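You operate a simulated robot arm through the tools that you are given. There is no shell and no other tool.

You run a simulated robot arm. Do the job below in one go: nothing can be reset, and whatever is moved stays where it is left.

Task
Mount the white yarn bobbin and set the squeeze to 3.
Fine: open the squeeze lever first; bobbin on the tracer spindle, knob at its mark, then close the lever; leave the emergency stop in.

The check looks at the end state, three seconds after you hand in, the way a careful person would. Anything else that was tipped, shoved, dropped, spilled or broken makes it a failure.

Robot
A 7-joint arm with a fingered hand, fixed in place. Base frame: the origin is on the floor under the middle of its stand, x ahead of it, y to its left, z up. Lengths are in mm, angles in degrees, forces in N, time in s.
It reaches about 1085 mm from its shoulder. Its first joint turns from -166.0 to 166.0 degrees. Payload 3.7 kg.
The TCP is the grasp point between the finger pads, 25 mm short of the fingertips. In the tool frame z runs along the fingers and y along their closing line. The gripper opens to 88 mm; its body begins 29 mm behind the TCP. The gripper is a hand of 5 fingers: y runs from the thumb to the fingers, the wrist lies at [-13, -106, -174] in the tool frame.
Orientation is told as [roll, pitch, yaw] about the base's x, y, z axes, in that order, counted from this pose: with the fingers straight down and the wrist toward the robot, the tool's x, y and z point along [0, 1, 0], [1, 0, 0] and [0, 0, -1] of the base frame.

Tools
- The arm moves only by the tool servo_tool. Its argument "moves" is a list of rows, each an object of numbers (a shift or turn left out is 0): "x", "y", "z": the shift along the base's x, y, z in units of 25 mm (1.0 is 25 mm); "wx", "wy", "wz": the turn, a rotation vector about the base's x, y, z in units of 6 degrees (1.0 is 6 degrees). In form: [{"x": .., "y": .., "z": .., "wx": .., "wy": .., "wz": ..}, ...]. A call has 1 to 20 rows; each row shifts and turns the commanded pose from where the row before left it. A call with a number of a shift or a turn outside -1 to 1 is refused whole. A row lasts 0.2 s, in which the tool goes at most 50 mm and 8.6 degrees; a call with a longer step from one row to the next is refused whole. Where a pose cannot be reached the arm comes as near as it can. A force on the tool above 90 N (or 10 N above the force at the start of the call, whichever is more), or a blocked arm, ends the call early, and 0.2 s more pass. In this call time passes only in rows, and 0.2 s behind the last. The reply holds the time, the measured pose of the TCP, the force on the tool along the base axes, the opening and the grip force, in the units named above and with some noise, with the torque about the TCP (base axes, N m) and any sound that the robot's microphone picked up.
- Cameras (640 x 400 px; columns grow to the right, rows downward): "scene" is fixed at [399.1, -500, 1569]; the picture's right is [0.83, -0.56, 0.00], its down [-0.47, -0.70, -0.55] and it looks along [0.30, 0.45, -0.84] (base axes); focal length 214 px, centre (320, 200). "wrist" rides on the gripper at [59, -79, -105] in the tool frame; the picture's right is [-0.73, 0.32, -0.61], its down [-0.62, -0.68, 0.38] and it looks along [-0.29, 0.66, 0.70] (tool axes); focal length 234 px, centre (320, 200). There is no depth. A picture from a camera that has moved, and an enlarged one, comes with that camera's place and axes in the base frame and with its lens.
- snapshot(camera): a new picture of that camera. No time passes.
- curl_fingers(index, middle, ring, little, thumb_bend, thumb_turn): sets how far each is bent, from 0 (flat) to 100 (curled in); at 30 the hand is open as for a grip, at 70 the pads meet at the TCP. One left out holds its place. A second passes; each finger stops where it meets its share of the squeeze, and holds until it gets a number again. It is the only way to open and close the hand. It gives what a move gives, with no picture; readings hold the bend of each and the force on index, middle, ring, little, thumb and palm. thumb_turn goes from beside the hand (0) to across from the fingers (100), as for a grip.
- close_up(camera, box): a new picture of the part [left, top, right, bottom] of that camera's present view, enlarged. No time passes.
- hand_in(): hands the job in; it is judged then, once.

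Places have to be worked out from the pictures, the camera data and where the tool is seen. Open the gripper and draw the arm clear of the work before you hand the job in, unless the task says otherwise.

The tools are called as a command line: name --argument value ..., lists and objects as JSON in quotes. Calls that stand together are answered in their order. servo_tool: Moves the arm, as the interface text tells. Its arguments: {"type":"object","properties":{"moves":{"type":"array","items":{"type":"object","properties":{"x":{"type":"number"},"y":{"type":"number"},"z":{"type":"number"},"wx":{"type":"number"},"wy":{"type":"number"},"wz":{"type":"number"}}}}},"required":["moves"]} The other tools are called the same way: curl_fingers (index, middle, ring, little, thumb_bend, thumb_turn) moves the fingers one by one; snapshot (camera) takes a picture; close_up (camera, box) takes an enlarged picture of a part of a camera's view; hand_in () hands the job in.

At the start:

```text
clock: 0.0
position: [576.2, -16.4, 1376.0]
tool_rot: [0.1, -0.1, 0.1]
wrist_force: [-0.6, 0.3, 0.7]
ft_torque: [0.0, -0.02, 0.02]
gripper_width: 87.7
finger_force: 0.1
shape: jaw
bend: [30.0, 30.0, 30.0, 30.0, 30.0, 98.0]
finger forces: [0.1, 0.0, 0.0, 0.0, 0.0, 0.0]
```

scene: 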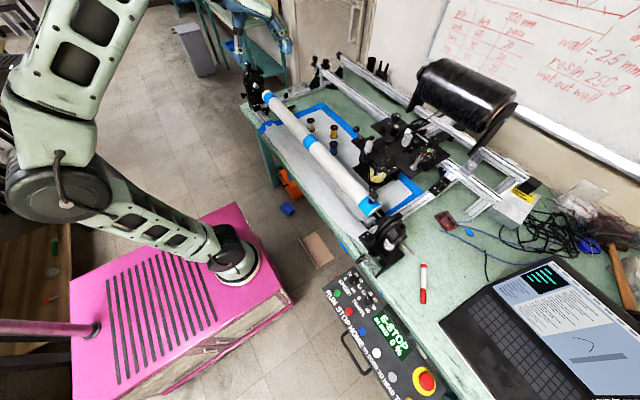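
wrist: 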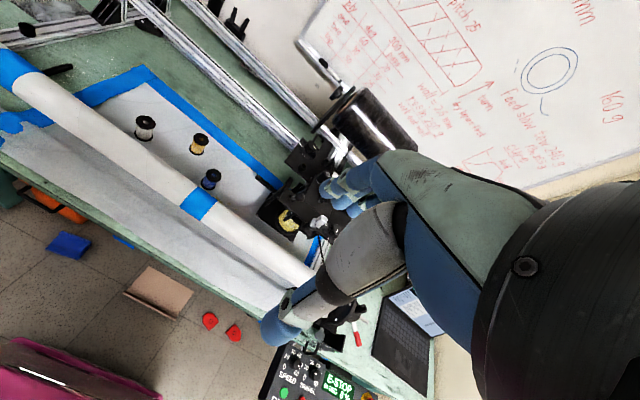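

I see a filament winder on a bench with three small bobbins lying on a white sheet, a carriage with a spindle and a control box with an E-stop. I take enlarged views to identify the parts.

close_up --camera "scene" --box '[280, 90, 460, 210]'

close_up --camera "scene" --box '[350, 100, 450, 165]'

close_up --camera "wrist" --box '[110, 90, 350, 250]'

close_up --camera "scene" --box '[300, 250, 480, 400]'

```text
3.33 times, centred on (370, 150) of scene
camera zoom: at [399.1, -500.0, 1569.0], right [0.83, -0.56, 0.0], down [-0.47, -0.7, -0.55], along [0.3, 0.45, -0.84], focal length 715 px, centre (153, 367)
```

zoom: 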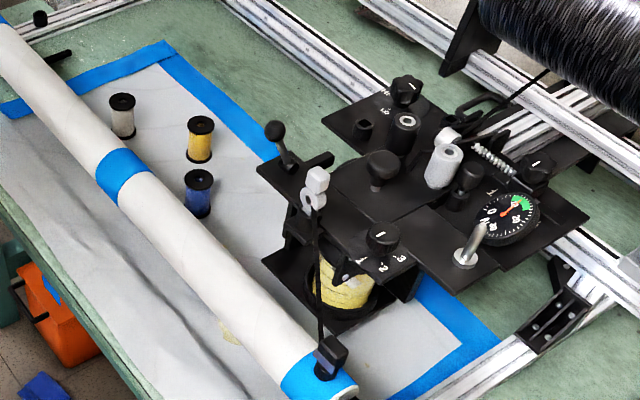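

```text
6.15 times, centred on (400, 132) of scene
camera zoom: at [399.1, -500.0, 1569.0], right [0.83, -0.56, 0.0], down [-0.47, -0.7, -0.55], along [0.3, 0.45, -0.84], focal length 1320 px, centre (-172, 615)
```

zoom: 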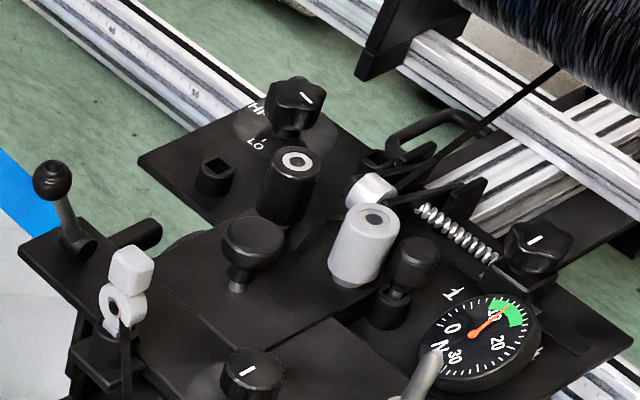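

```text
2.50 times, centred on (230, 170) of wrist
camera zoom: at [497.3, 43.7, 1481.5], right [0.32, -0.73, 0.61], down [-0.68, -0.62, -0.38], along [0.66, -0.29, -0.7], focal length 585 px, centre (545, 275)
```

zoom: 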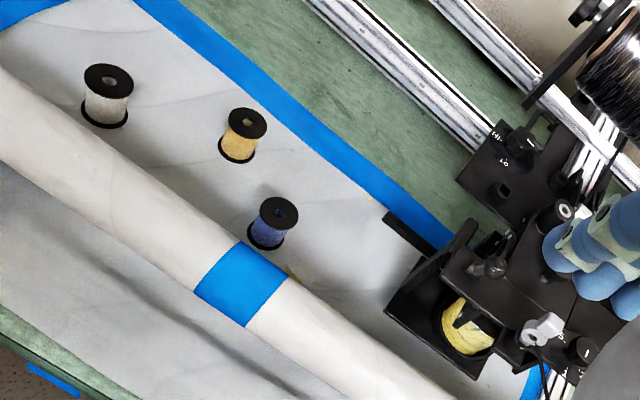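

```text
2.67 times, centred on (390, 325) of scene
camera zoom: at [399.1, -500.0, 1569.0], right [0.83, -0.56, 0.0], down [-0.47, -0.7, -0.55], along [0.3, 0.45, -0.84], focal length 572 px, centre (133, -133)
```

zoom: 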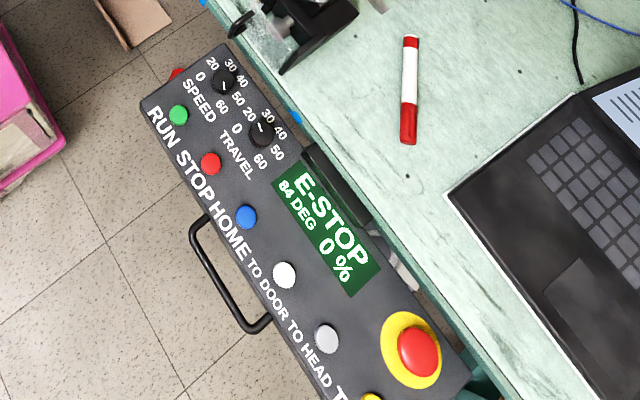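

The carriage has several knobs, posts and levers, so I need finer views to tell the squeeze lever, squeeze knob and tracer spindle apart.

close_up --camera "scene" --box '[372, 140, 422, 172]'

close_up --camera "scene" --box '[404, 135, 444, 175]'

close_up --camera "scene" --box '[350, 120, 390, 160]'

close_up --camera "scene" --box '[380, 108, 420, 148]'

close_up --camera "scene" --box '[360, 150, 400, 190]'

```text
12.50 times, centred on (397, 156) of scene
camera zoom: at [399.1, -500.0, 1569.0], right [0.83, -0.56, 0.0], down [-0.47, -0.7, -0.55], along [0.3, 0.45, -0.84], focal length 2681 px, centre (-642, 750)
```

zoom: 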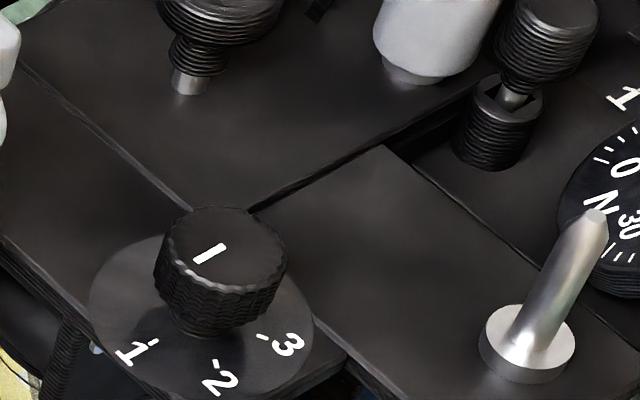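

```text
10.00 times, centred on (424, 155) of scene
camera zoom: at [399.1, -500.0, 1569.0], right [0.83, -0.56, 0.0], down [-0.47, -0.7, -0.55], along [0.3, 0.45, -0.84], focal length 2145 px, centre (-720, 650)
```

zoom: 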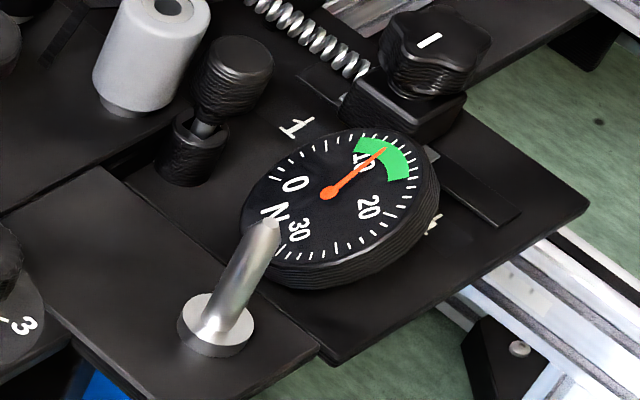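

```text
10.00 times, centred on (370, 140) of scene
camera zoom: at [399.1, -500.0, 1569.0], right [0.83, -0.56, 0.0], down [-0.47, -0.7, -0.55], along [0.3, 0.45, -0.84], focal length 2145 px, centre (-180, 800)
```

zoom: 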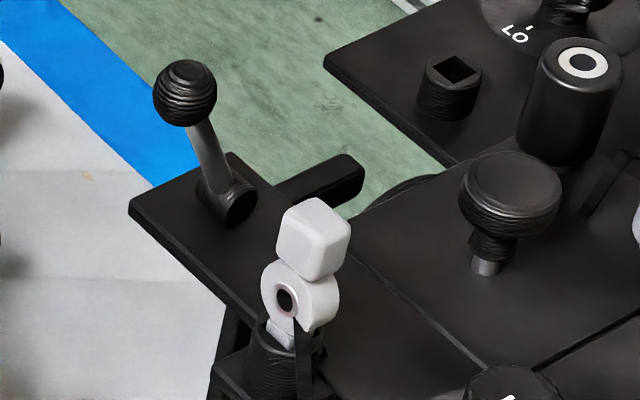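

```text
10.00 times, centred on (400, 128) of scene
camera zoom: at [399.1, -500.0, 1569.0], right [0.83, -0.56, 0.0], down [-0.47, -0.7, -0.55], along [0.3, 0.45, -0.84], focal length 2145 px, centre (-480, 920)
```

zoom: 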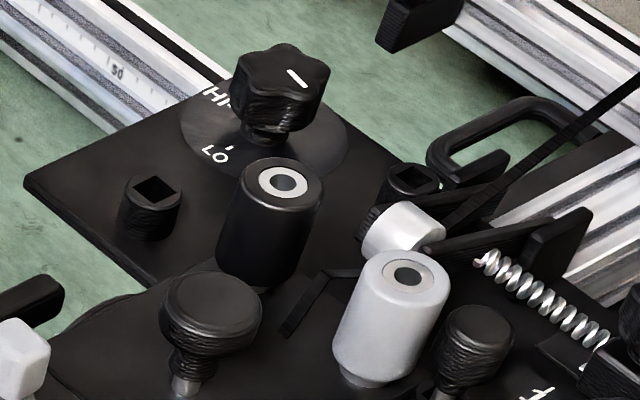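

```text
10.00 times, centred on (380, 170) of scene
camera zoom: at [399.1, -500.0, 1569.0], right [0.83, -0.56, 0.0], down [-0.47, -0.7, -0.55], along [0.3, 0.45, -0.84], focal length 2145 px, centre (-280, 500)
```

zoom: 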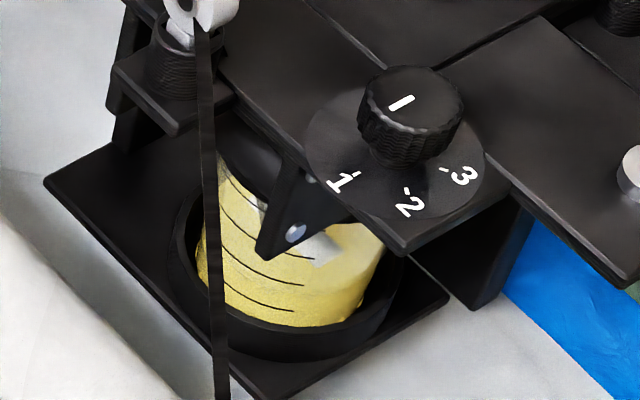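

By triangulating the two views I put the squeeze knob (1-2-3 dial, now at 1) near (865,-213,1047) and the ball lever tip near (836,-72,1090). The silver tracer pin is near (934,-271) with its tip at about z 1068, and the white bobbin's top is near (894,325,857). I move closer so the wrist camera can see the carriage.

servo_tool --moves '[{"x": 0.568, "y": -0.364, "z": -0.784}, {"x": 0.568, "y": -0.364, "z": -0.784}, {"x": 0.568, "y": -0.364, "z": -0.784}, {"x": 0.568, "y": -0.364, "z": -0.784}, {"x": 0.568, "y": -0.364, "z": -0.784}, {"x": 0.568, "y": -0.364, "z": -0.784}, {"x": 0.568, "y": -0.364, "z": -0.784}, {"x": 0.568, "y": -0.364, "z": -0.784}, {"x": 0.568, "y": -0.364, "z": -0.784}, {"x": 0.568, "y": -0.364, "z": -0.784}]'

snapshot --camera "wrist"

snapshot --camera "scene"

```text
clock: 2.2
position: [718.6, -107.0, 1180.9]
tool_rot: [0.0, 0.0, 0.0]
wrist_force: [0.4, -0.4, 0.3]
ft_torque: [0.03, 0.04, -0.02]
gripper_width: 87.8
finger_force: 0.1
shape: jaw
bend: [30.0, 30.0, 30.0, 30.0, 30.0, 98.0]
finger forces: [0.1, 0.0, 0.1, 0.0, 0.0, 0.1]
```

```text
taken
camera wrist: at [639.7, -47.0, 1285.5], right [0.32, -0.73, 0.61], down [-0.68, -0.62, -0.38], along [0.66, -0.29, -0.7], focal length 234 px, centre (320, 200)
```

wrist: 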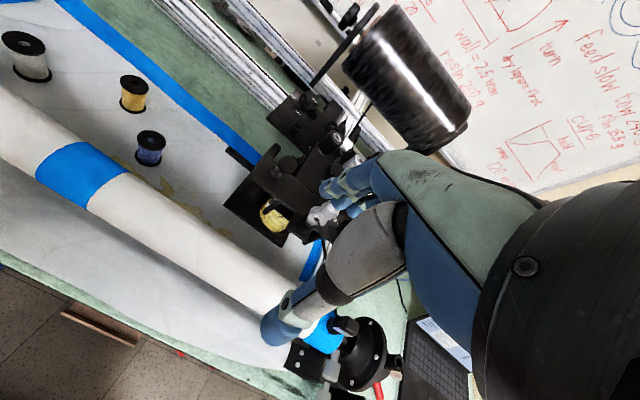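

```text
taken
```

scene: 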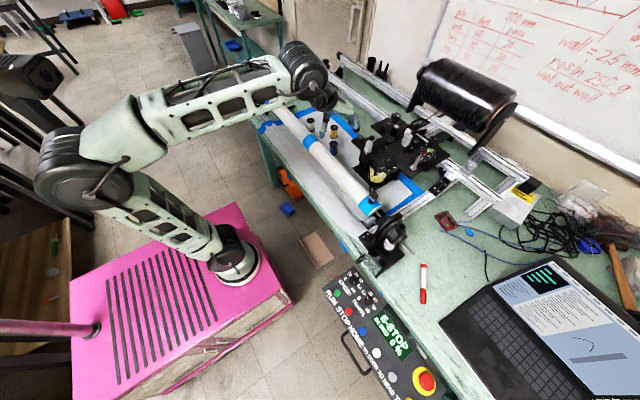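

The hand hides the right half of the wrist view, so I shift to put the carriage in the clear left half.

servo_tool --moves '[{"x": 0.415, "y": -0.735, "z": 0.27}, {"x": 0.415, "y": -0.735, "z": 0.27}, {"x": 0.415, "y": -0.735, "z": 0.27}, {"x": 0.415, "y": -0.735, "z": 0.27}, {"x": 0.415, "y": -0.735, "z": 0.27}, {"x": 0.415, "y": -0.735, "z": 0.27}, {"x": 0.415, "y": -0.735, "z": 0.27}, {"x": 0.415, "y": -0.735, "z": 0.27}]'

snapshot --camera "wrist"

close_up --camera "wrist" --box '[110, 60, 350, 260]'

```text
clock: 4.0
position: [801.9, -252.3, 1233.9]
tool_rot: [0.0, 0.0, 0.0]
wrist_force: [-0.3, 0.2, 0.6]
ft_torque: [-0.01, -0.03, -0.04]
gripper_width: 87.7
finger_force: 0.0
shape: jaw
bend: [30.0, 30.0, 30.0, 30.0, 30.0, 98.0]
finger forces: [0.0, 0.1, 0.0, 0.0, 0.0, 0.0]
```

```text
taken
camera wrist: at [723.1, -192.8, 1339.5], right [0.32, -0.73, 0.61], down [-0.68, -0.62, -0.38], along [0.66, -0.29, -0.7], focal length 234 px, centre (320, 200)
```

wrist: 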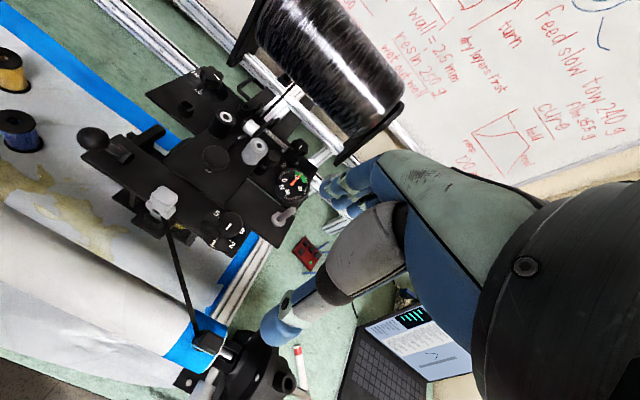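

```text
2.00 times, centred on (230, 160) of wrist
camera zoom: at [723.1, -192.8, 1339.5], right [0.32, -0.73, 0.61], down [-0.68, -0.62, -0.38], along [0.66, -0.29, -0.7], focal length 468 px, centre (500, 280)
```

zoom: 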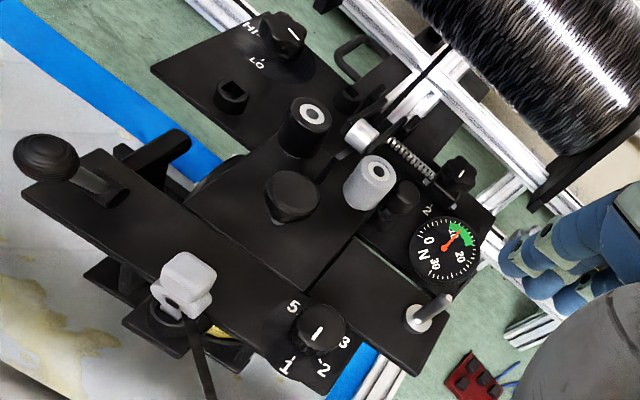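

Now the carriage is well visible from above. I zoom on the dial, lever and spindle.

close_up --camera "wrist" --box '[200, 190, 260, 250]'

close_up --camera "wrist" --box '[70, 100, 170, 200]'

close_up --camera "wrist" --box '[170, 90, 330, 240]'

close_up --camera "scene" --box '[350, 115, 400, 165]'

```text
6.67 times, centred on (230, 220) of wrist
camera zoom: at [723.1, -192.8, 1339.5], right [0.32, -0.73, 0.61], down [-0.68, -0.62, -0.38], along [0.66, -0.29, -0.7], focal length 1561 px, centre (920, 67)
```

zoom: 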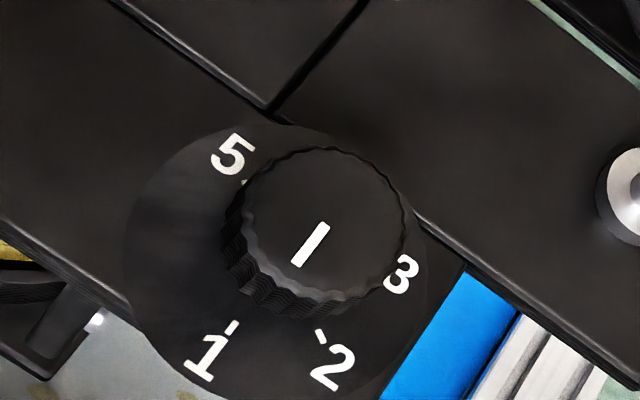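

```text
4.00 times, centred on (120, 150) of wrist
camera zoom: at [723.1, -192.8, 1339.5], right [0.32, -0.73, 0.61], down [-0.68, -0.62, -0.38], along [0.66, -0.29, -0.7], focal length 937 px, centre (1120, 400)
```

zoom: 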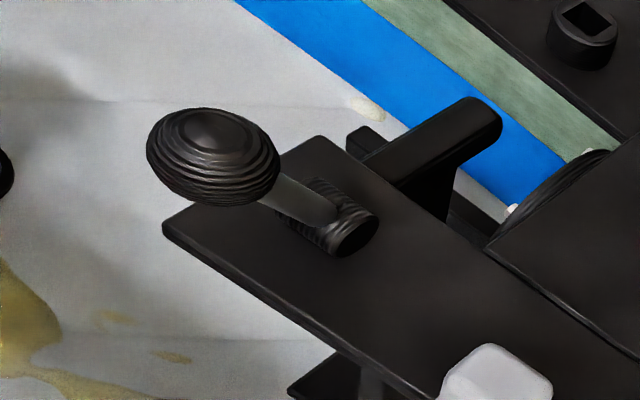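

```text
2.67 times, centred on (250, 165) of wrist
camera zoom: at [723.1, -192.8, 1339.5], right [0.32, -0.73, 0.61], down [-0.68, -0.62, -0.38], along [0.66, -0.29, -0.7], focal length 624 px, centre (507, 293)
```

zoom: 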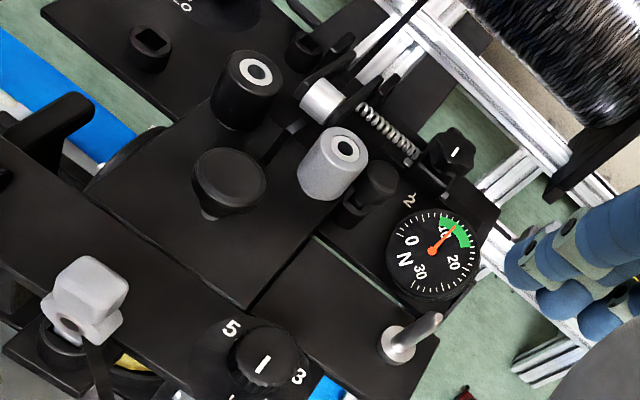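

```text
8.00 times, centred on (375, 140) of scene
camera zoom: at [399.1, -500.0, 1569.0], right [0.83, -0.56, 0.0], down [-0.47, -0.7, -0.55], along [0.3, 0.45, -0.84], focal length 1716 px, centre (-120, 680)
```

zoom: 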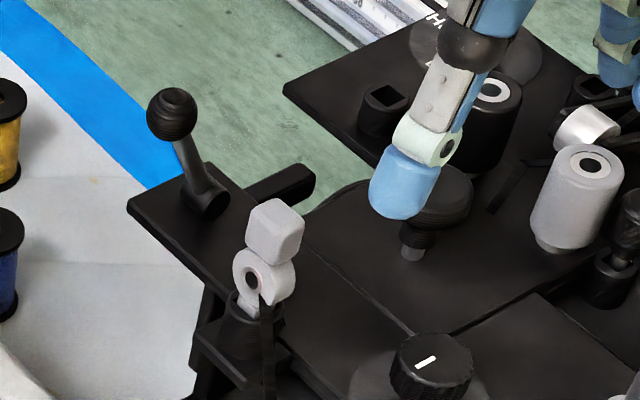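

The dial ticks are 60° apart, with 1 pointing toward -x (180°) and 3 at 300°, so the knob must turn +120° counter-clockwise from above. The lever pivots about y near (870,-70,1023) and now leans toward -x. I look at the hand itself to learn the finger layout.

close_up --camera "wrist" --box '[240, 130, 480, 370]'

close_up --camera "scene" --box '[330, 60, 450, 180]'

```text
1.67 times, centred on (360, 250) of wrist
camera zoom: at [723.1, -192.8, 1339.5], right [0.32, -0.73, 0.61], down [-0.68, -0.62, -0.38], along [0.66, -0.29, -0.7], focal length 390 px, centre (253, 117)
```

zoom: 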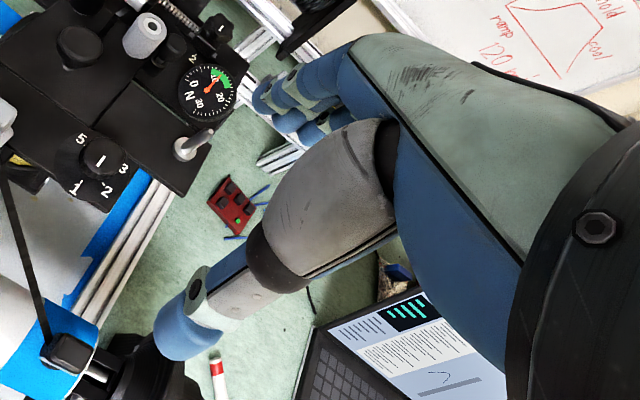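

```text
3.33 times, centred on (390, 120) of scene
camera zoom: at [399.1, -500.0, 1569.0], right [0.83, -0.56, 0.0], down [-0.47, -0.7, -0.55], along [0.3, 0.45, -0.84], focal length 715 px, centre (87, 467)
```

zoom: 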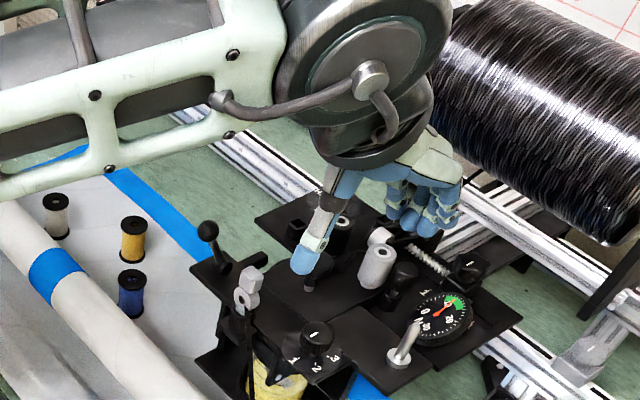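

The thumb sits on the -x side and the four fingers on the +x side, so I can cage the lever ball between them and push it either way. I move above the ball at (834,-72) with a safe height first.

servo_tool --moves '[{"x": 0.16, "y": 0.9}, {"x": 0.16, "y": 0.9}, {"x": 0.16, "y": 0.9}, {"x": 0.16, "y": 0.9}, {"x": 0.16, "y": 0.9}, {"x": 0.16, "y": 0.9}, {"x": 0.16, "y": 0.9}, {"x": 0.16, "y": 0.9}, {"z": -0.8}, {"z": -0.8}, {"z": -0.8}, {"z": -0.8}]'

snapshot --camera "wrist"

close_up --camera "scene" --box '[330, 80, 430, 180]'

```text
clock: 6.6
position: [835.3, -74.4, 1153.6]
tool_rot: [0.0, 0.0, 0.0]
wrist_force: [0.0, 0.2, -0.2]
ft_torque: [-0.02, 0.01, -0.02]
gripper_width: 87.8
finger_force: 0.1
shape: jaw
bend: [30.0, 30.0, 30.0, 30.0, 30.0, 98.0]
finger forces: [0.1, 0.1, 0.0, 0.1, 0.1, 0.0]
```

```text
taken
camera wrist: at [755.4, -15.0, 1259.0], right [0.32, -0.73, 0.61], down [-0.68, -0.62, -0.38], along [0.66, -0.29, -0.7], focal length 234 px, centre (320, 200)
```

wrist: 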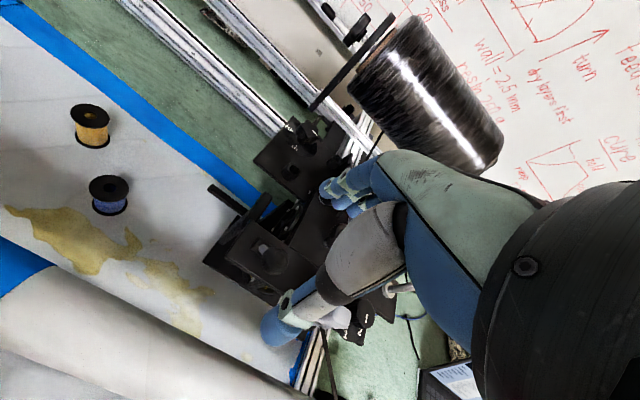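

```text
4.00 times, centred on (380, 130) of scene
camera zoom: at [399.1, -500.0, 1569.0], right [0.83, -0.56, 0.0], down [-0.47, -0.7, -0.55], along [0.3, 0.45, -0.84], focal length 858 px, centre (80, 480)
```

zoom: 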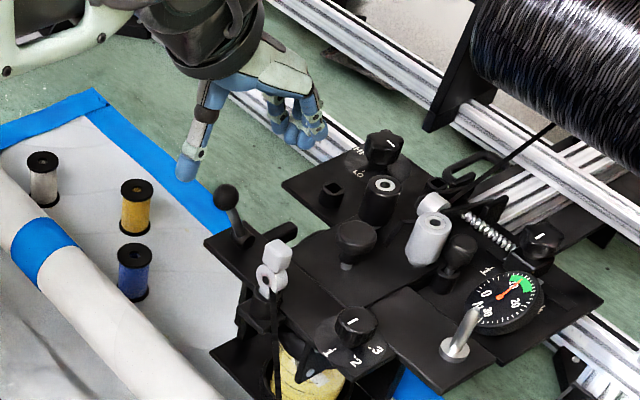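

The ball shows at (272,258) in the wrist view, exactly where my estimate predicts. I descend to cage the ball.

servo_tool --moves '[{"z": -0.6}, {"z": -0.6}, {"z": -0.6}, {"z": -0.6}]'

close_up --camera "wrist" --box '[200, 130, 400, 350]'

close_up --camera "scene" --box '[340, 100, 420, 170]'

```text
clock: 7.6
position: [833.4, -73.4, 1094.9]
tool_rot: [0.0, 0.0, 0.0]
wrist_force: [-0.3, -0.1, 0.2]
ft_torque: [0.02, 0.02, -0.02]
gripper_width: 87.6
finger_force: 0.0
shape: jaw
bend: [30.0, 30.0, 30.0, 30.0, 30.0, 98.0]
finger forces: [0.0, 0.0, 0.0, 0.0, 0.0, 0.0]
```

```text
1.82 times, centred on (300, 240) of wrist
camera zoom: at [753.6, -13.5, 1199.1], right [0.32, -0.73, 0.61], down [-0.68, -0.62, -0.38], along [0.66, -0.29, -0.7], focal length 426 px, centre (356, 127)
```

zoom: 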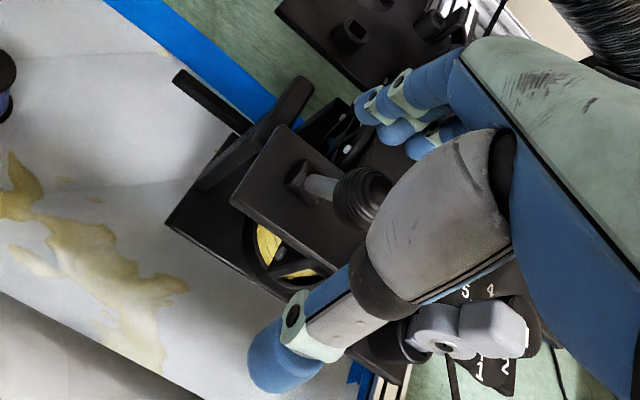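

```text
5.71 times, centred on (380, 135) of scene
camera zoom: at [399.1, -500.0, 1569.0], right [0.83, -0.56, 0.0], down [-0.47, -0.7, -0.55], along [0.3, 0.45, -0.84], focal length 1226 px, centre (-23, 571)
```

zoom: 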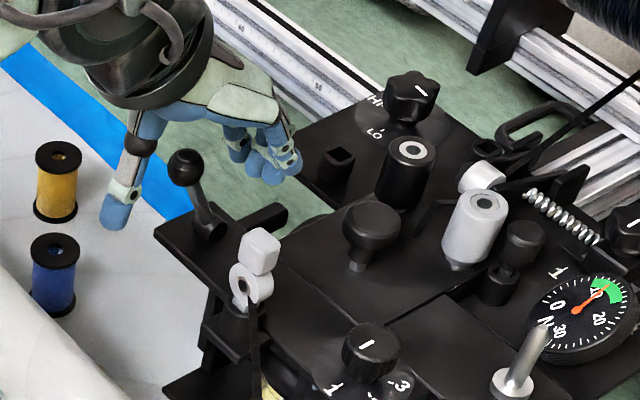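

The ball sits between thumb and fingers. I close to a loose cage around it (no firm squeeze) before pushing.

curl_fingers --index 56 --middle 56 --ring 56 --little 56 --thumb_bend 56

close_up --camera "wrist" --box '[200, 130, 400, 350]'

close_up --camera "scene" --box '[340, 100, 420, 170]'

```text
clock: 8.6
position: [833.9, -73.8, 1093.8]
tool_rot: [0.1, 0.0, 0.0]
wrist_force: [-1.0, 0.9, -0.3]
ft_torque: [-0.01, 0.0, -0.02]
gripper_width: 28.9
finger_force: 0.0
shape: fingers
bend: [56.0, 56.0, 56.0, 56.0, 56.0, 98.0]
finger forces: [0.1, 0.0, 0.0, 0.0, 0.0, 0.0]
```

```text
1.82 times, centred on (300, 240) of wrist
camera zoom: at [753.6, -13.5, 1199.2], right [0.32, -0.73, 0.61], down [-0.68, -0.62, -0.38], along [0.66, -0.29, -0.7], focal length 426 px, centre (356, 127)
```

zoom: 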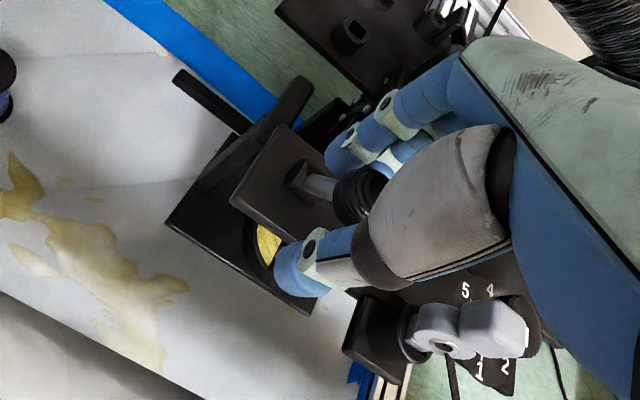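

```text
5.71 times, centred on (380, 135) of scene
camera zoom: at [399.1, -500.0, 1569.0], right [0.83, -0.56, 0.0], down [-0.47, -0.7, -0.55], along [0.3, 0.45, -0.84], focal length 1226 px, centre (-23, 571)
```

zoom: 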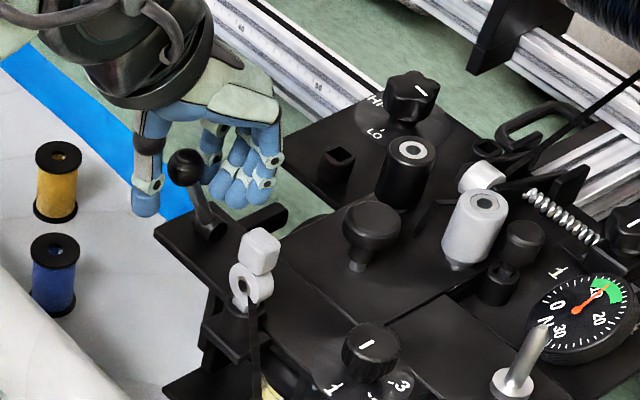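

The ball is caged with no contact. I push gently toward +x in small steps and watch the force.

servo_tool --moves '[{"x": 0.2}, {"x": 0.2}, {"x": 0.2}]'

close_up --camera "scene" --box '[340, 100, 420, 170]'

```text
clock: 9.4
position: [848.0, -72.7, 1094.2]
tool_rot: [0.0, 0.0, 0.0]
wrist_force: [-0.4, 0.2, 1.2]
ft_torque: [0.0, -0.01, 0.02]
gripper_width: 29.5
finger_force: 0.1
shape: fingers
bend: [56.0, 56.0, 56.0, 56.0, 55.0, 98.0]
finger forces: [0.0, 0.0, 0.0, 0.0, 0.5, 0.1]
```

```text
5.71 times, centred on (380, 135) of scene
camera zoom: at [399.1, -500.0, 1569.0], right [0.83, -0.56, 0.0], down [-0.47, -0.7, -0.55], along [0.3, 0.45, -0.84], focal length 1226 px, centre (-23, 571)
```

zoom: 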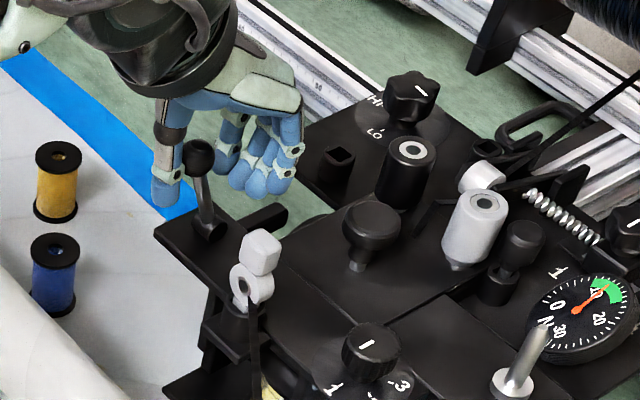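

The lever follows easily (thumb force 0.5 N) toward +x, so that is its free travel direction. I continue in small steps.

servo_tool --moves '[{"x": 0.2}, {"x": 0.2}, {"x": 0.2}, {"x": 0.2}]'

close_up --camera "scene" --box '[340, 100, 420, 170]'

```text
clock: 10.4
position: [868.2, -74.5, 1095.3]
tool_rot: [-0.1, 0.0, 0.0]
wrist_force: [-0.2, 0.2, -0.4]
ft_torque: [-0.01, 0.01, 0.01]
gripper_width: 29.2
finger_force: 0.3
shape: fingers
bend: [56.0, 56.0, 56.0, 56.0, 56.0, 98.0]
finger forces: [0.0, 0.0, 0.0, 0.0, 0.2, 0.0]
```

```text
5.71 times, centred on (380, 135) of scene
camera zoom: at [399.1, -500.0, 1569.0], right [0.83, -0.56, 0.0], down [-0.47, -0.7, -0.55], along [0.3, 0.45, -0.84], focal length 1226 px, centre (-23, 571)
```

zoom: 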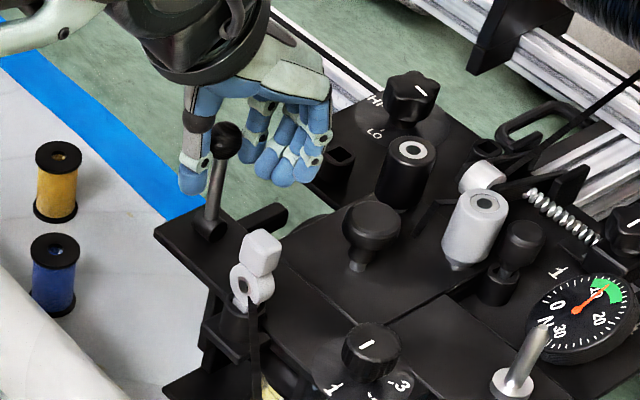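

The lever is now about upright and still free. I continue toward +x, with the hand staying above the neighbouring parts.

servo_tool --moves '[{"x": 0.2}, {"x": 0.2}, {"x": 0.2}, {"x": 0.2}]'

close_up --camera "scene" --box '[340, 100, 420, 170]'

```text
clock: 11.4
position: [889.9, -75.2, 1096.1]
tool_rot: [0.0, 0.0, -0.1]
wrist_force: [-0.2, 0.4, -0.1]
ft_torque: [0.0, -0.04, -0.02]
gripper_width: 29.3
finger_force: 0.0
shape: fingers
bend: [56.0, 56.0, 56.0, 56.0, 55.0, 97.0]
finger forces: [0.0, 0.0, 0.1, 0.0, 0.2, 0.0]
```

```text
5.71 times, centred on (380, 135) of scene
camera zoom: at [399.1, -500.0, 1569.0], right [0.83, -0.56, 0.0], down [-0.47, -0.7, -0.55], along [0.3, 0.45, -0.84], focal length 1226 px, centre (-23, 571)
```

zoom: 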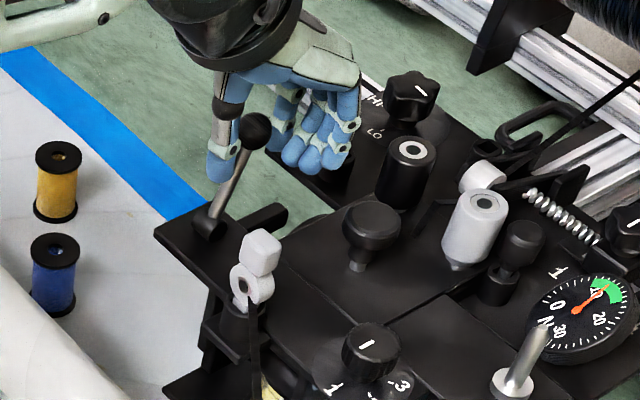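

The lever has passed vertical and remains free. I continue along its arc, lowering slightly.

servo_tool --moves '[{"x": 0.2, "z": -0.05}, {"x": 0.2, "z": -0.05}, {"x": 0.2, "z": -0.1}]'

close_up --camera "scene" --box '[340, 100, 420, 170]'

```text
clock: 12.2
position: [903.1, -74.1, 1090.3]
tool_rot: [0.0, -0.1, 0.0]
wrist_force: [-5.5, 0.9, 8.9]
ft_torque: [0.04, 0.32, -0.01]
gripper_width: 36.9
finger_force: 3.9
shape: fingers
bend: [56.0, 56.0, 56.0, 56.0, 51.0, 97.0]
finger forces: [0.0, 0.0, 0.0, 0.0, 8.1, 0.1]
```

```text
5.71 times, centred on (380, 135) of scene
camera zoom: at [399.1, -500.0, 1569.0], right [0.83, -0.56, 0.0], down [-0.47, -0.7, -0.55], along [0.3, 0.45, -0.84], focal length 1226 px, centre (-23, 571)
```

zoom: 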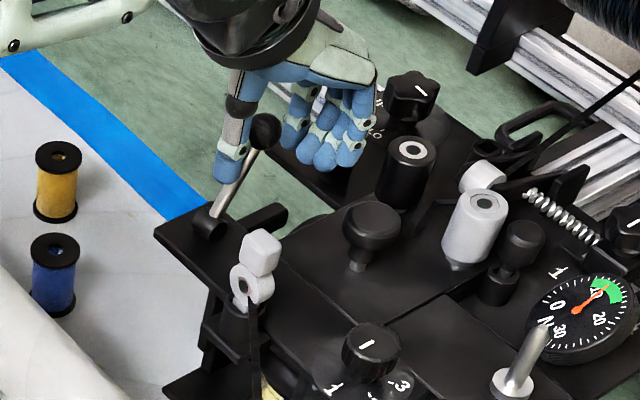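

The thumb now feels 8 N and was bent back, so the lever may be at its stop near +22°, or my lowering pressed on the ball. I raise 5 mm and read the force again before concluding.

servo_tool --moves '[{"z": 0.2}]'

close_up --camera "scene" --box '[345, 105, 395, 155]'

close_up --camera "wrist" --box '[200, 130, 400, 350]'

```text
clock: 12.6
position: [902.9, -73.7, 1094.2]
tool_rot: [0.0, 0.3, 0.0]
wrist_force: [-3.5, 1.3, -0.7]
ft_torque: [0.01, 0.1, -0.02]
gripper_width: 36.0
finger_force: 1.3
shape: fingers
bend: [56.0, 56.0, 56.0, 56.0, 51.0, 97.0]
finger forces: [0.0, 0.0, 0.0, 0.0, 3.0, 0.0]
```

```text
8.00 times, centred on (370, 130) of scene
camera zoom: at [399.1, -500.0, 1569.0], right [0.83, -0.56, 0.0], down [-0.47, -0.7, -0.55], along [0.3, 0.45, -0.84], focal length 1716 px, centre (-80, 760)
```

zoom: 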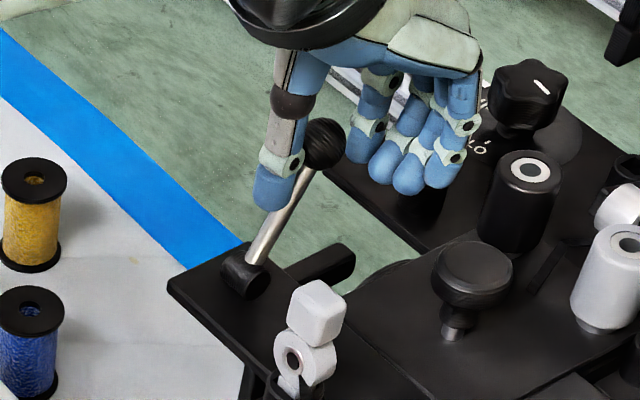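

```text
1.82 times, centred on (300, 240) of wrist
camera zoom: at [824.1, -15.0, 1199.2], right [0.32, -0.73, 0.61], down [-0.68, -0.62, -0.38], along [0.66, -0.29, -0.7], focal length 426 px, centre (356, 127)
```

zoom: 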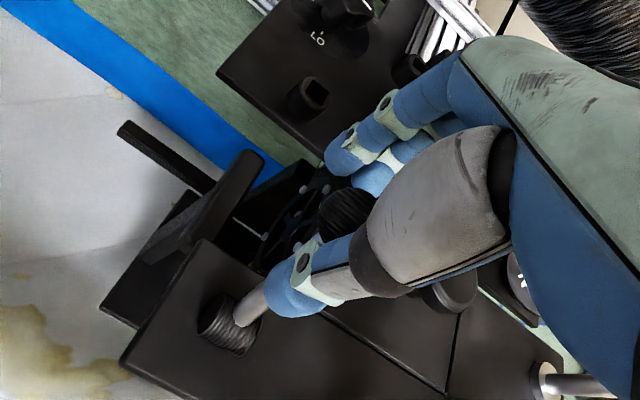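

Force fell to 3 N with the ball unmoved. I press another 5 mm toward +x to see whether the lever is truly at its stop.

servo_tool --moves '[{"x": 0.2}]'

close_up --camera "scene" --box '[345, 105, 395, 155]'

```text
clock: 13.0
position: [908.3, -73.3, 1095.0]
tool_rot: [0.0, 0.1, 0.0]
wrist_force: [-7.7, 0.8, -0.8]
ft_torque: [0.02, 0.15, 0.01]
gripper_width: 39.9
finger_force: 2.9
shape: fingers
bend: [56.0, 56.0, 56.0, 56.0, 48.0, 97.0]
finger forces: [0.0, 0.1, 0.1, 0.1, 6.2, 0.0]
```

```text
8.00 times, centred on (370, 130) of scene
camera zoom: at [399.1, -500.0, 1569.0], right [0.83, -0.56, 0.0], down [-0.47, -0.7, -0.55], along [0.3, 0.45, -0.84], focal length 1716 px, centre (-80, 760)
```

zoom: 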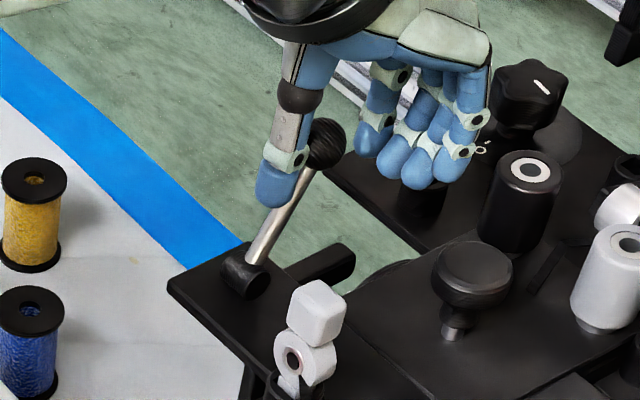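

The ball did not move while force rose to 6 N, so the lever is at its stop: open. I back off, open the fingers and lift straight up.

servo_tool --moves '[{"x": -0.3}]'

curl_fingers --index 30 --middle 30 --ring 30 --little 30 --thumb_bend 30

servo_tool --moves '[{"z": 0.7}, {"z": 0.8}, {"z": 0.8}, {"z": 0.8}, {"z": 0.8}, {"z": 0.8}]'

close_up --camera "scene" --box '[330, 90, 430, 180]'

```text
clock: 13.4
position: [901.1, -74.0, 1094.5]
tool_rot: [0.0, -0.1, -0.1]
wrist_force: [-2.8, 0.6, 0.1]
ft_torque: [0.02, 0.08, -0.02]
gripper_width: 33.6
finger_force: 1.0
shape: fingers
bend: [56.0, 56.0, 56.0, 56.0, 52.0, 97.0]
finger forces: [0.1, 0.0, 0.0, 0.0, 2.5, 0.0]
```

```text
clock: 14.4
position: [901.9, -75.7, 1096.0]
tool_rot: [0.0, 0.0, 0.0]
wrist_force: [1.1, -0.9, -0.2]
ft_torque: [0.0, 0.01, 0.0]
gripper_width: 84.4
finger_force: 0.1
shape: fingers
bend: [30.0, 30.0, 30.0, 30.0, 30.0, 97.0]
finger forces: [0.0, 0.0, 0.1, 0.1, 0.0, 0.0]
```

```text
clock: 15.8
position: [903.6, -74.1, 1212.3]
tool_rot: [-0.1, -0.1, 0.1]
wrist_force: [0.6, -0.3, 0.0]
ft_torque: [0.02, -0.02, 0.03]
gripper_width: 84.3
finger_force: 0.0
shape: fingers
bend: [30.0, 30.0, 30.0, 30.0, 30.0, 97.0]
finger forces: [0.0, 0.0, 0.0, 0.1, 0.0, 0.1]
```

```text
4.44 times, centred on (380, 135) of scene
camera zoom: at [399.1, -500.0, 1569.0], right [0.83, -0.56, 0.0], down [-0.47, -0.7, -0.55], along [0.3, 0.45, -0.84], focal length 953 px, centre (53, 489)
```

zoom: 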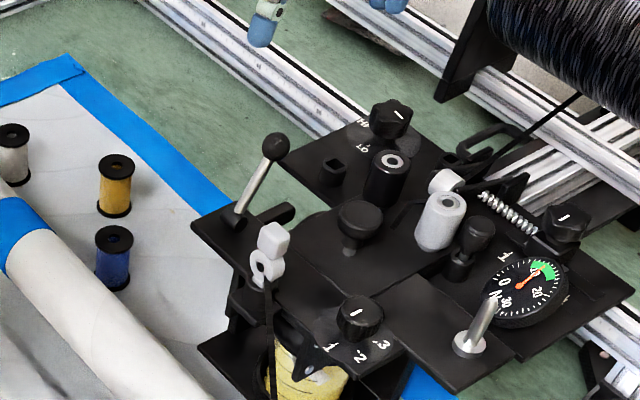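

The lever stays open. Now I travel to above the white bobbin at (894,325), turning the hand -90° so the thumb ends on +y and the fingers on -y, which keeps the wrist clear of the mandrel tube.

servo_tool --moves '[{"y": 0.8, "wz": -0.75}, {"y": 0.8, "wz": -0.75}, {"y": 0.8, "wz": -0.75}, {"y": 0.8, "wz": -0.75}, {"y": 0.8, "wz": -0.75}, {"y": 0.8, "wz": -0.75}, {"y": 0.8, "wz": -0.75}, {"y": 0.8, "wz": -0.75}, {"y": 0.8, "wz": -0.75}, {"y": 0.8, "wz": -0.75}, {"y": 0.8, "wz": -0.75}, {"y": 0.8, "wz": -0.75}, {"y": 0.8, "wz": -0.75}, {"y": 0.8, "wz": -0.75}, {"y": 0.8, "wz": -0.75}, {"y": 0.8, "wz": -0.75}, {"y": 0.8, "wz": -0.75}, {"y": 0.8, "wz": -0.75}, {"y": 0.8, "wz": -0.75}, {"y": 0.8, "x": -0.36, "wz": -0.75}]'

snapshot --camera "wrist"

snapshot --camera "scene"

```text
clock: 20.0
position: [899.8, 198.2, 1208.2]
tool_rot: [-0.5, 0.2, -61.9]
wrist_force: [0.2, 0.0, -0.5]
ft_torque: [-0.01, 0.0, -0.02]
gripper_width: 84.3
finger_force: 0.1
shape: fingers
bend: [30.0, 30.0, 30.0, 30.0, 30.0, 97.0]
finger forces: [0.0, 0.0, 0.0, 0.0, 0.1, 0.1]
out of reach, approached as far as the arm can: row 14, 15, 16, 17, 18, 19, 20
```

```text
taken
camera wrist: at [915.1, 295.8, 1312.9], right [-0.48, -0.63, 0.61], down [-0.87, 0.31, -0.38], along [0.05, -0.72, -0.7], focal length 234 px, centre (320, 200)
```

wrist: 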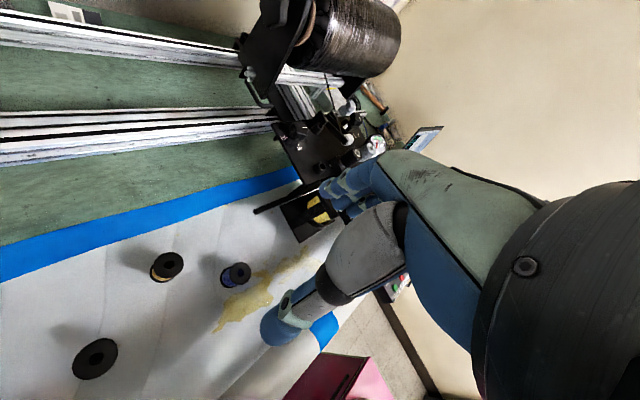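

```text
taken
```

scene: 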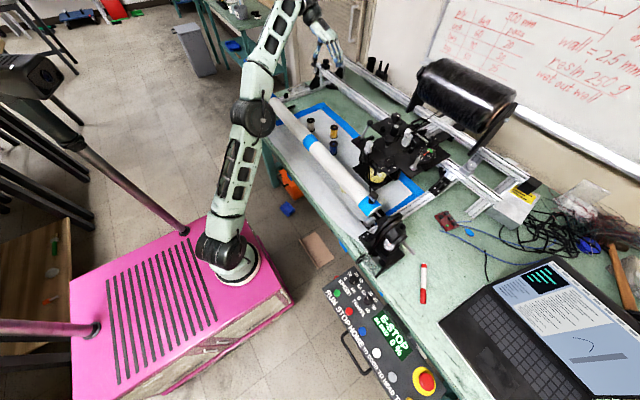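

The pose was out of reach at that height (arm nearly straight). Lowering brings the wrist nearer to the shoulder, so I go down 150 mm and see where the arm ends up.

servo_tool --moves '[{"z": -0.6}, {"z": -0.6}, {"z": -0.6}, {"z": -0.6}, {"z": -0.6}, {"z": -0.6}, {"z": -0.6}, {"z": -0.6}]'

snapshot --camera "scene"

```text
clock: 21.8
position: [899.7, 199.6, 1088.4]
tool_rot: [-0.4, 0.2, -61.9]
wrist_force: [0.3, -1.3, -0.8]
ft_torque: [-0.03, 0.01, -0.02]
gripper_width: 84.6
finger_force: 0.1
shape: fingers
bend: [30.0, 30.0, 30.0, 30.0, 30.0, 97.0]
finger forces: [0.0, 0.0, 0.0, 0.0, 0.1, 0.0]
```

```text
taken
```

scene: 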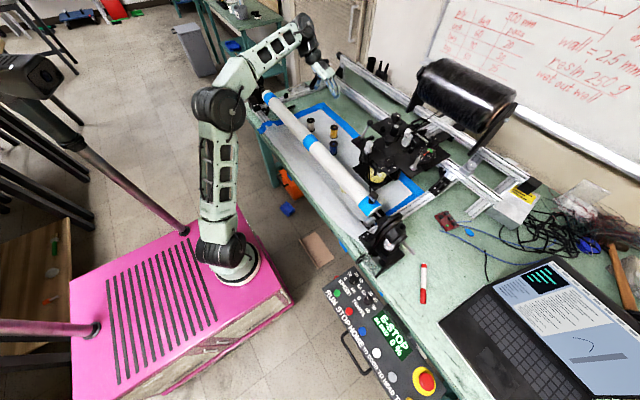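

The arm has reach again at z 1088. I go on to above the bobbin and finish the turn to -90°, descending a little.

servo_tool --moves '[{"x": -0.03, "y": 0.63, "z": -0.12, "wz": -0.585}, {"x": -0.03, "y": 0.63, "z": -0.12, "wz": -0.585}, {"x": -0.03, "y": 0.63, "z": -0.12, "wz": -0.585}, {"x": -0.03, "y": 0.63, "z": -0.12, "wz": -0.585}, {"x": -0.03, "y": 0.63, "z": -0.12, "wz": -0.585}, {"x": -0.03, "y": 0.63, "z": -0.12, "wz": -0.585}, {"x": -0.03, "y": 0.63, "z": -0.12, "wz": -0.585}, {"x": -0.03, "y": 0.63, "z": -0.12, "wz": -0.585}]'

snapshot --camera "wrist"

snapshot --camera "scene"

```text
clock: 23.6
position: [886.1, 289.7, 1073.5]
tool_rot: [-0.7, -0.1, -81.9]
wrist_force: [0.8, 0.3, -0.6]
ft_torque: [0.02, 0.0, 0.0]
gripper_width: 84.5
finger_force: 0.0
shape: fingers
bend: [30.0, 30.0, 30.0, 30.0, 30.0, 97.0]
finger forces: [0.0, 0.0, 0.1, 0.0, 0.1, 0.0]
out of reach, approached as far as the arm can: row 6, 7, 8
```

```text
taken
camera wrist: at [934.3, 377.5, 1177.9], right [-0.67, -0.42, 0.62], down [-0.72, 0.58, -0.38], along [-0.2, -0.69, -0.69], focal length 234 px, centre (320, 200)
```

wrist: 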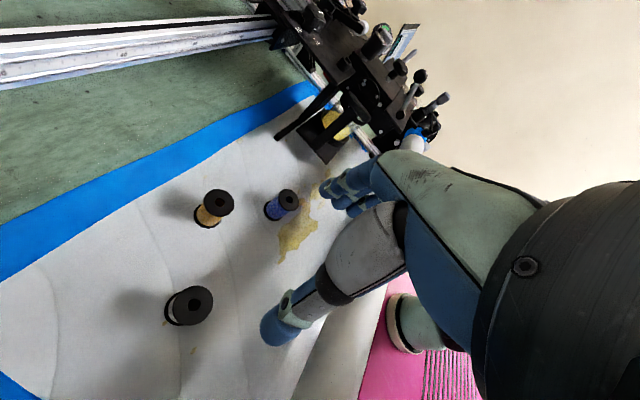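

```text
taken
```

scene: 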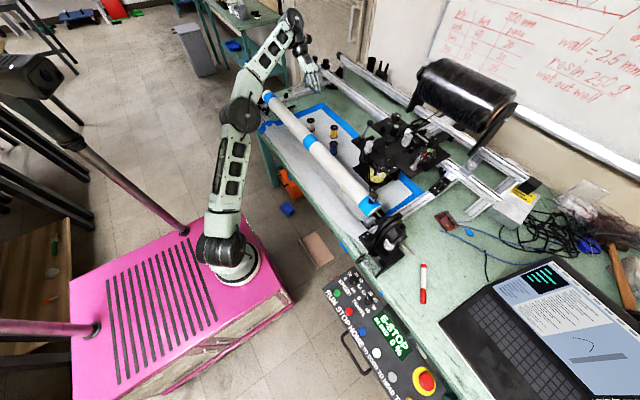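

The arm is at its reach limit with the wrist on the far side, and lowering there would bring the forearm near the tube. So I swing the hand the other way, to +90°, which puts the wrist on the -y side, closer to the robot.

servo_tool --moves '[{"wz": 1}, {"wz": 1}, {"wz": 1}, {"wz": 1}, {"wz": 1}, {"wz": 1}, {"wz": 1}, {"wz": 1}, {"wz": 1}, {"wz": 1}, {"wz": 1}, {"wz": 1}, {"wz": 1}, {"wz": 1}, {"wz": 1}, {"wz": 1}]'

servo_tool --moves '[{"x": 0.02, "y": 0.1, "wz": 1}, {"x": 0.02, "y": 0.1, "wz": 1}, {"x": 0.02, "y": 0.1, "wz": 1}, {"x": 0.02, "y": 0.1, "wz": 1}, {"x": 0.02, "y": 0.1, "wz": 1}, {"x": 0.02, "y": 0.1, "wz": 1}, {"x": 0.02, "y": 0.1, "wz": 1}, {"x": 0.02, "y": 0.1, "wz": 1}, {"x": 0.02, "y": 0.1, "wz": 1}, {"x": 0.02, "y": 0.1, "wz": 1}, {"x": 0.02, "y": 0.1, "wz": 1}, {"x": 0.02, "y": 0.1, "wz": 0.66}]'

snapshot --camera "wrist"

snapshot --camera "scene"

```text
clock: 27.0
position: [886.2, 289.3, 1073.9]
tool_rot: [-0.8, 0.0, 14.3]
wrist_force: [-0.9, -0.2, 0.2]
ft_torque: [0.01, 0.0, 0.0]
gripper_width: 84.6
finger_force: 0.1
shape: fingers
bend: [30.0, 30.0, 30.0, 30.0, 30.0, 97.0]
finger forces: [0.0, 0.1, 0.0, 0.1, 0.0, 0.0]
```

```text
clock: 29.6
position: [890.8, 320.1, 1073.1]
tool_rot: [-0.6, -0.1, 84.2]
wrist_force: [-0.4, 0.2, 0.4]
ft_torque: [0.02, 0.01, 0.01]
gripper_width: 84.8
finger_force: 0.1
shape: fingers
bend: [30.0, 30.0, 30.0, 30.0, 30.0, 97.0]
finger forces: [0.0, 0.0, 0.1, 0.0, 0.0, 0.0]
```

```text
taken
camera wrist: at [823.5, 247.3, 1178.5], right [0.75, 0.25, 0.62], down [0.56, -0.74, -0.38], along [0.36, 0.62, -0.69], focal length 234 px, centre (320, 200)
```

wrist: 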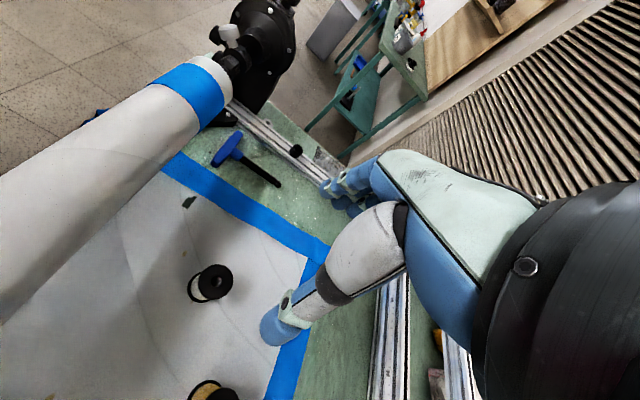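

```text
taken
```

scene: 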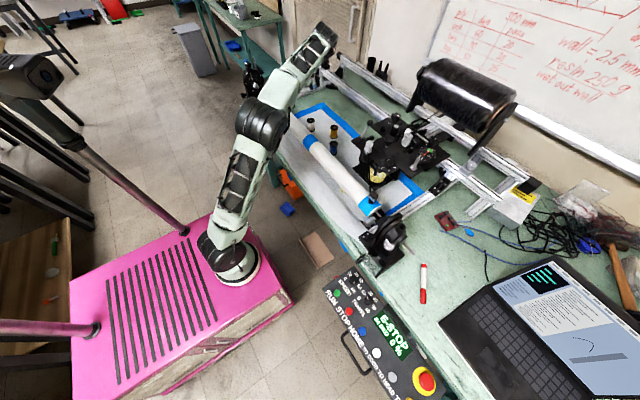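

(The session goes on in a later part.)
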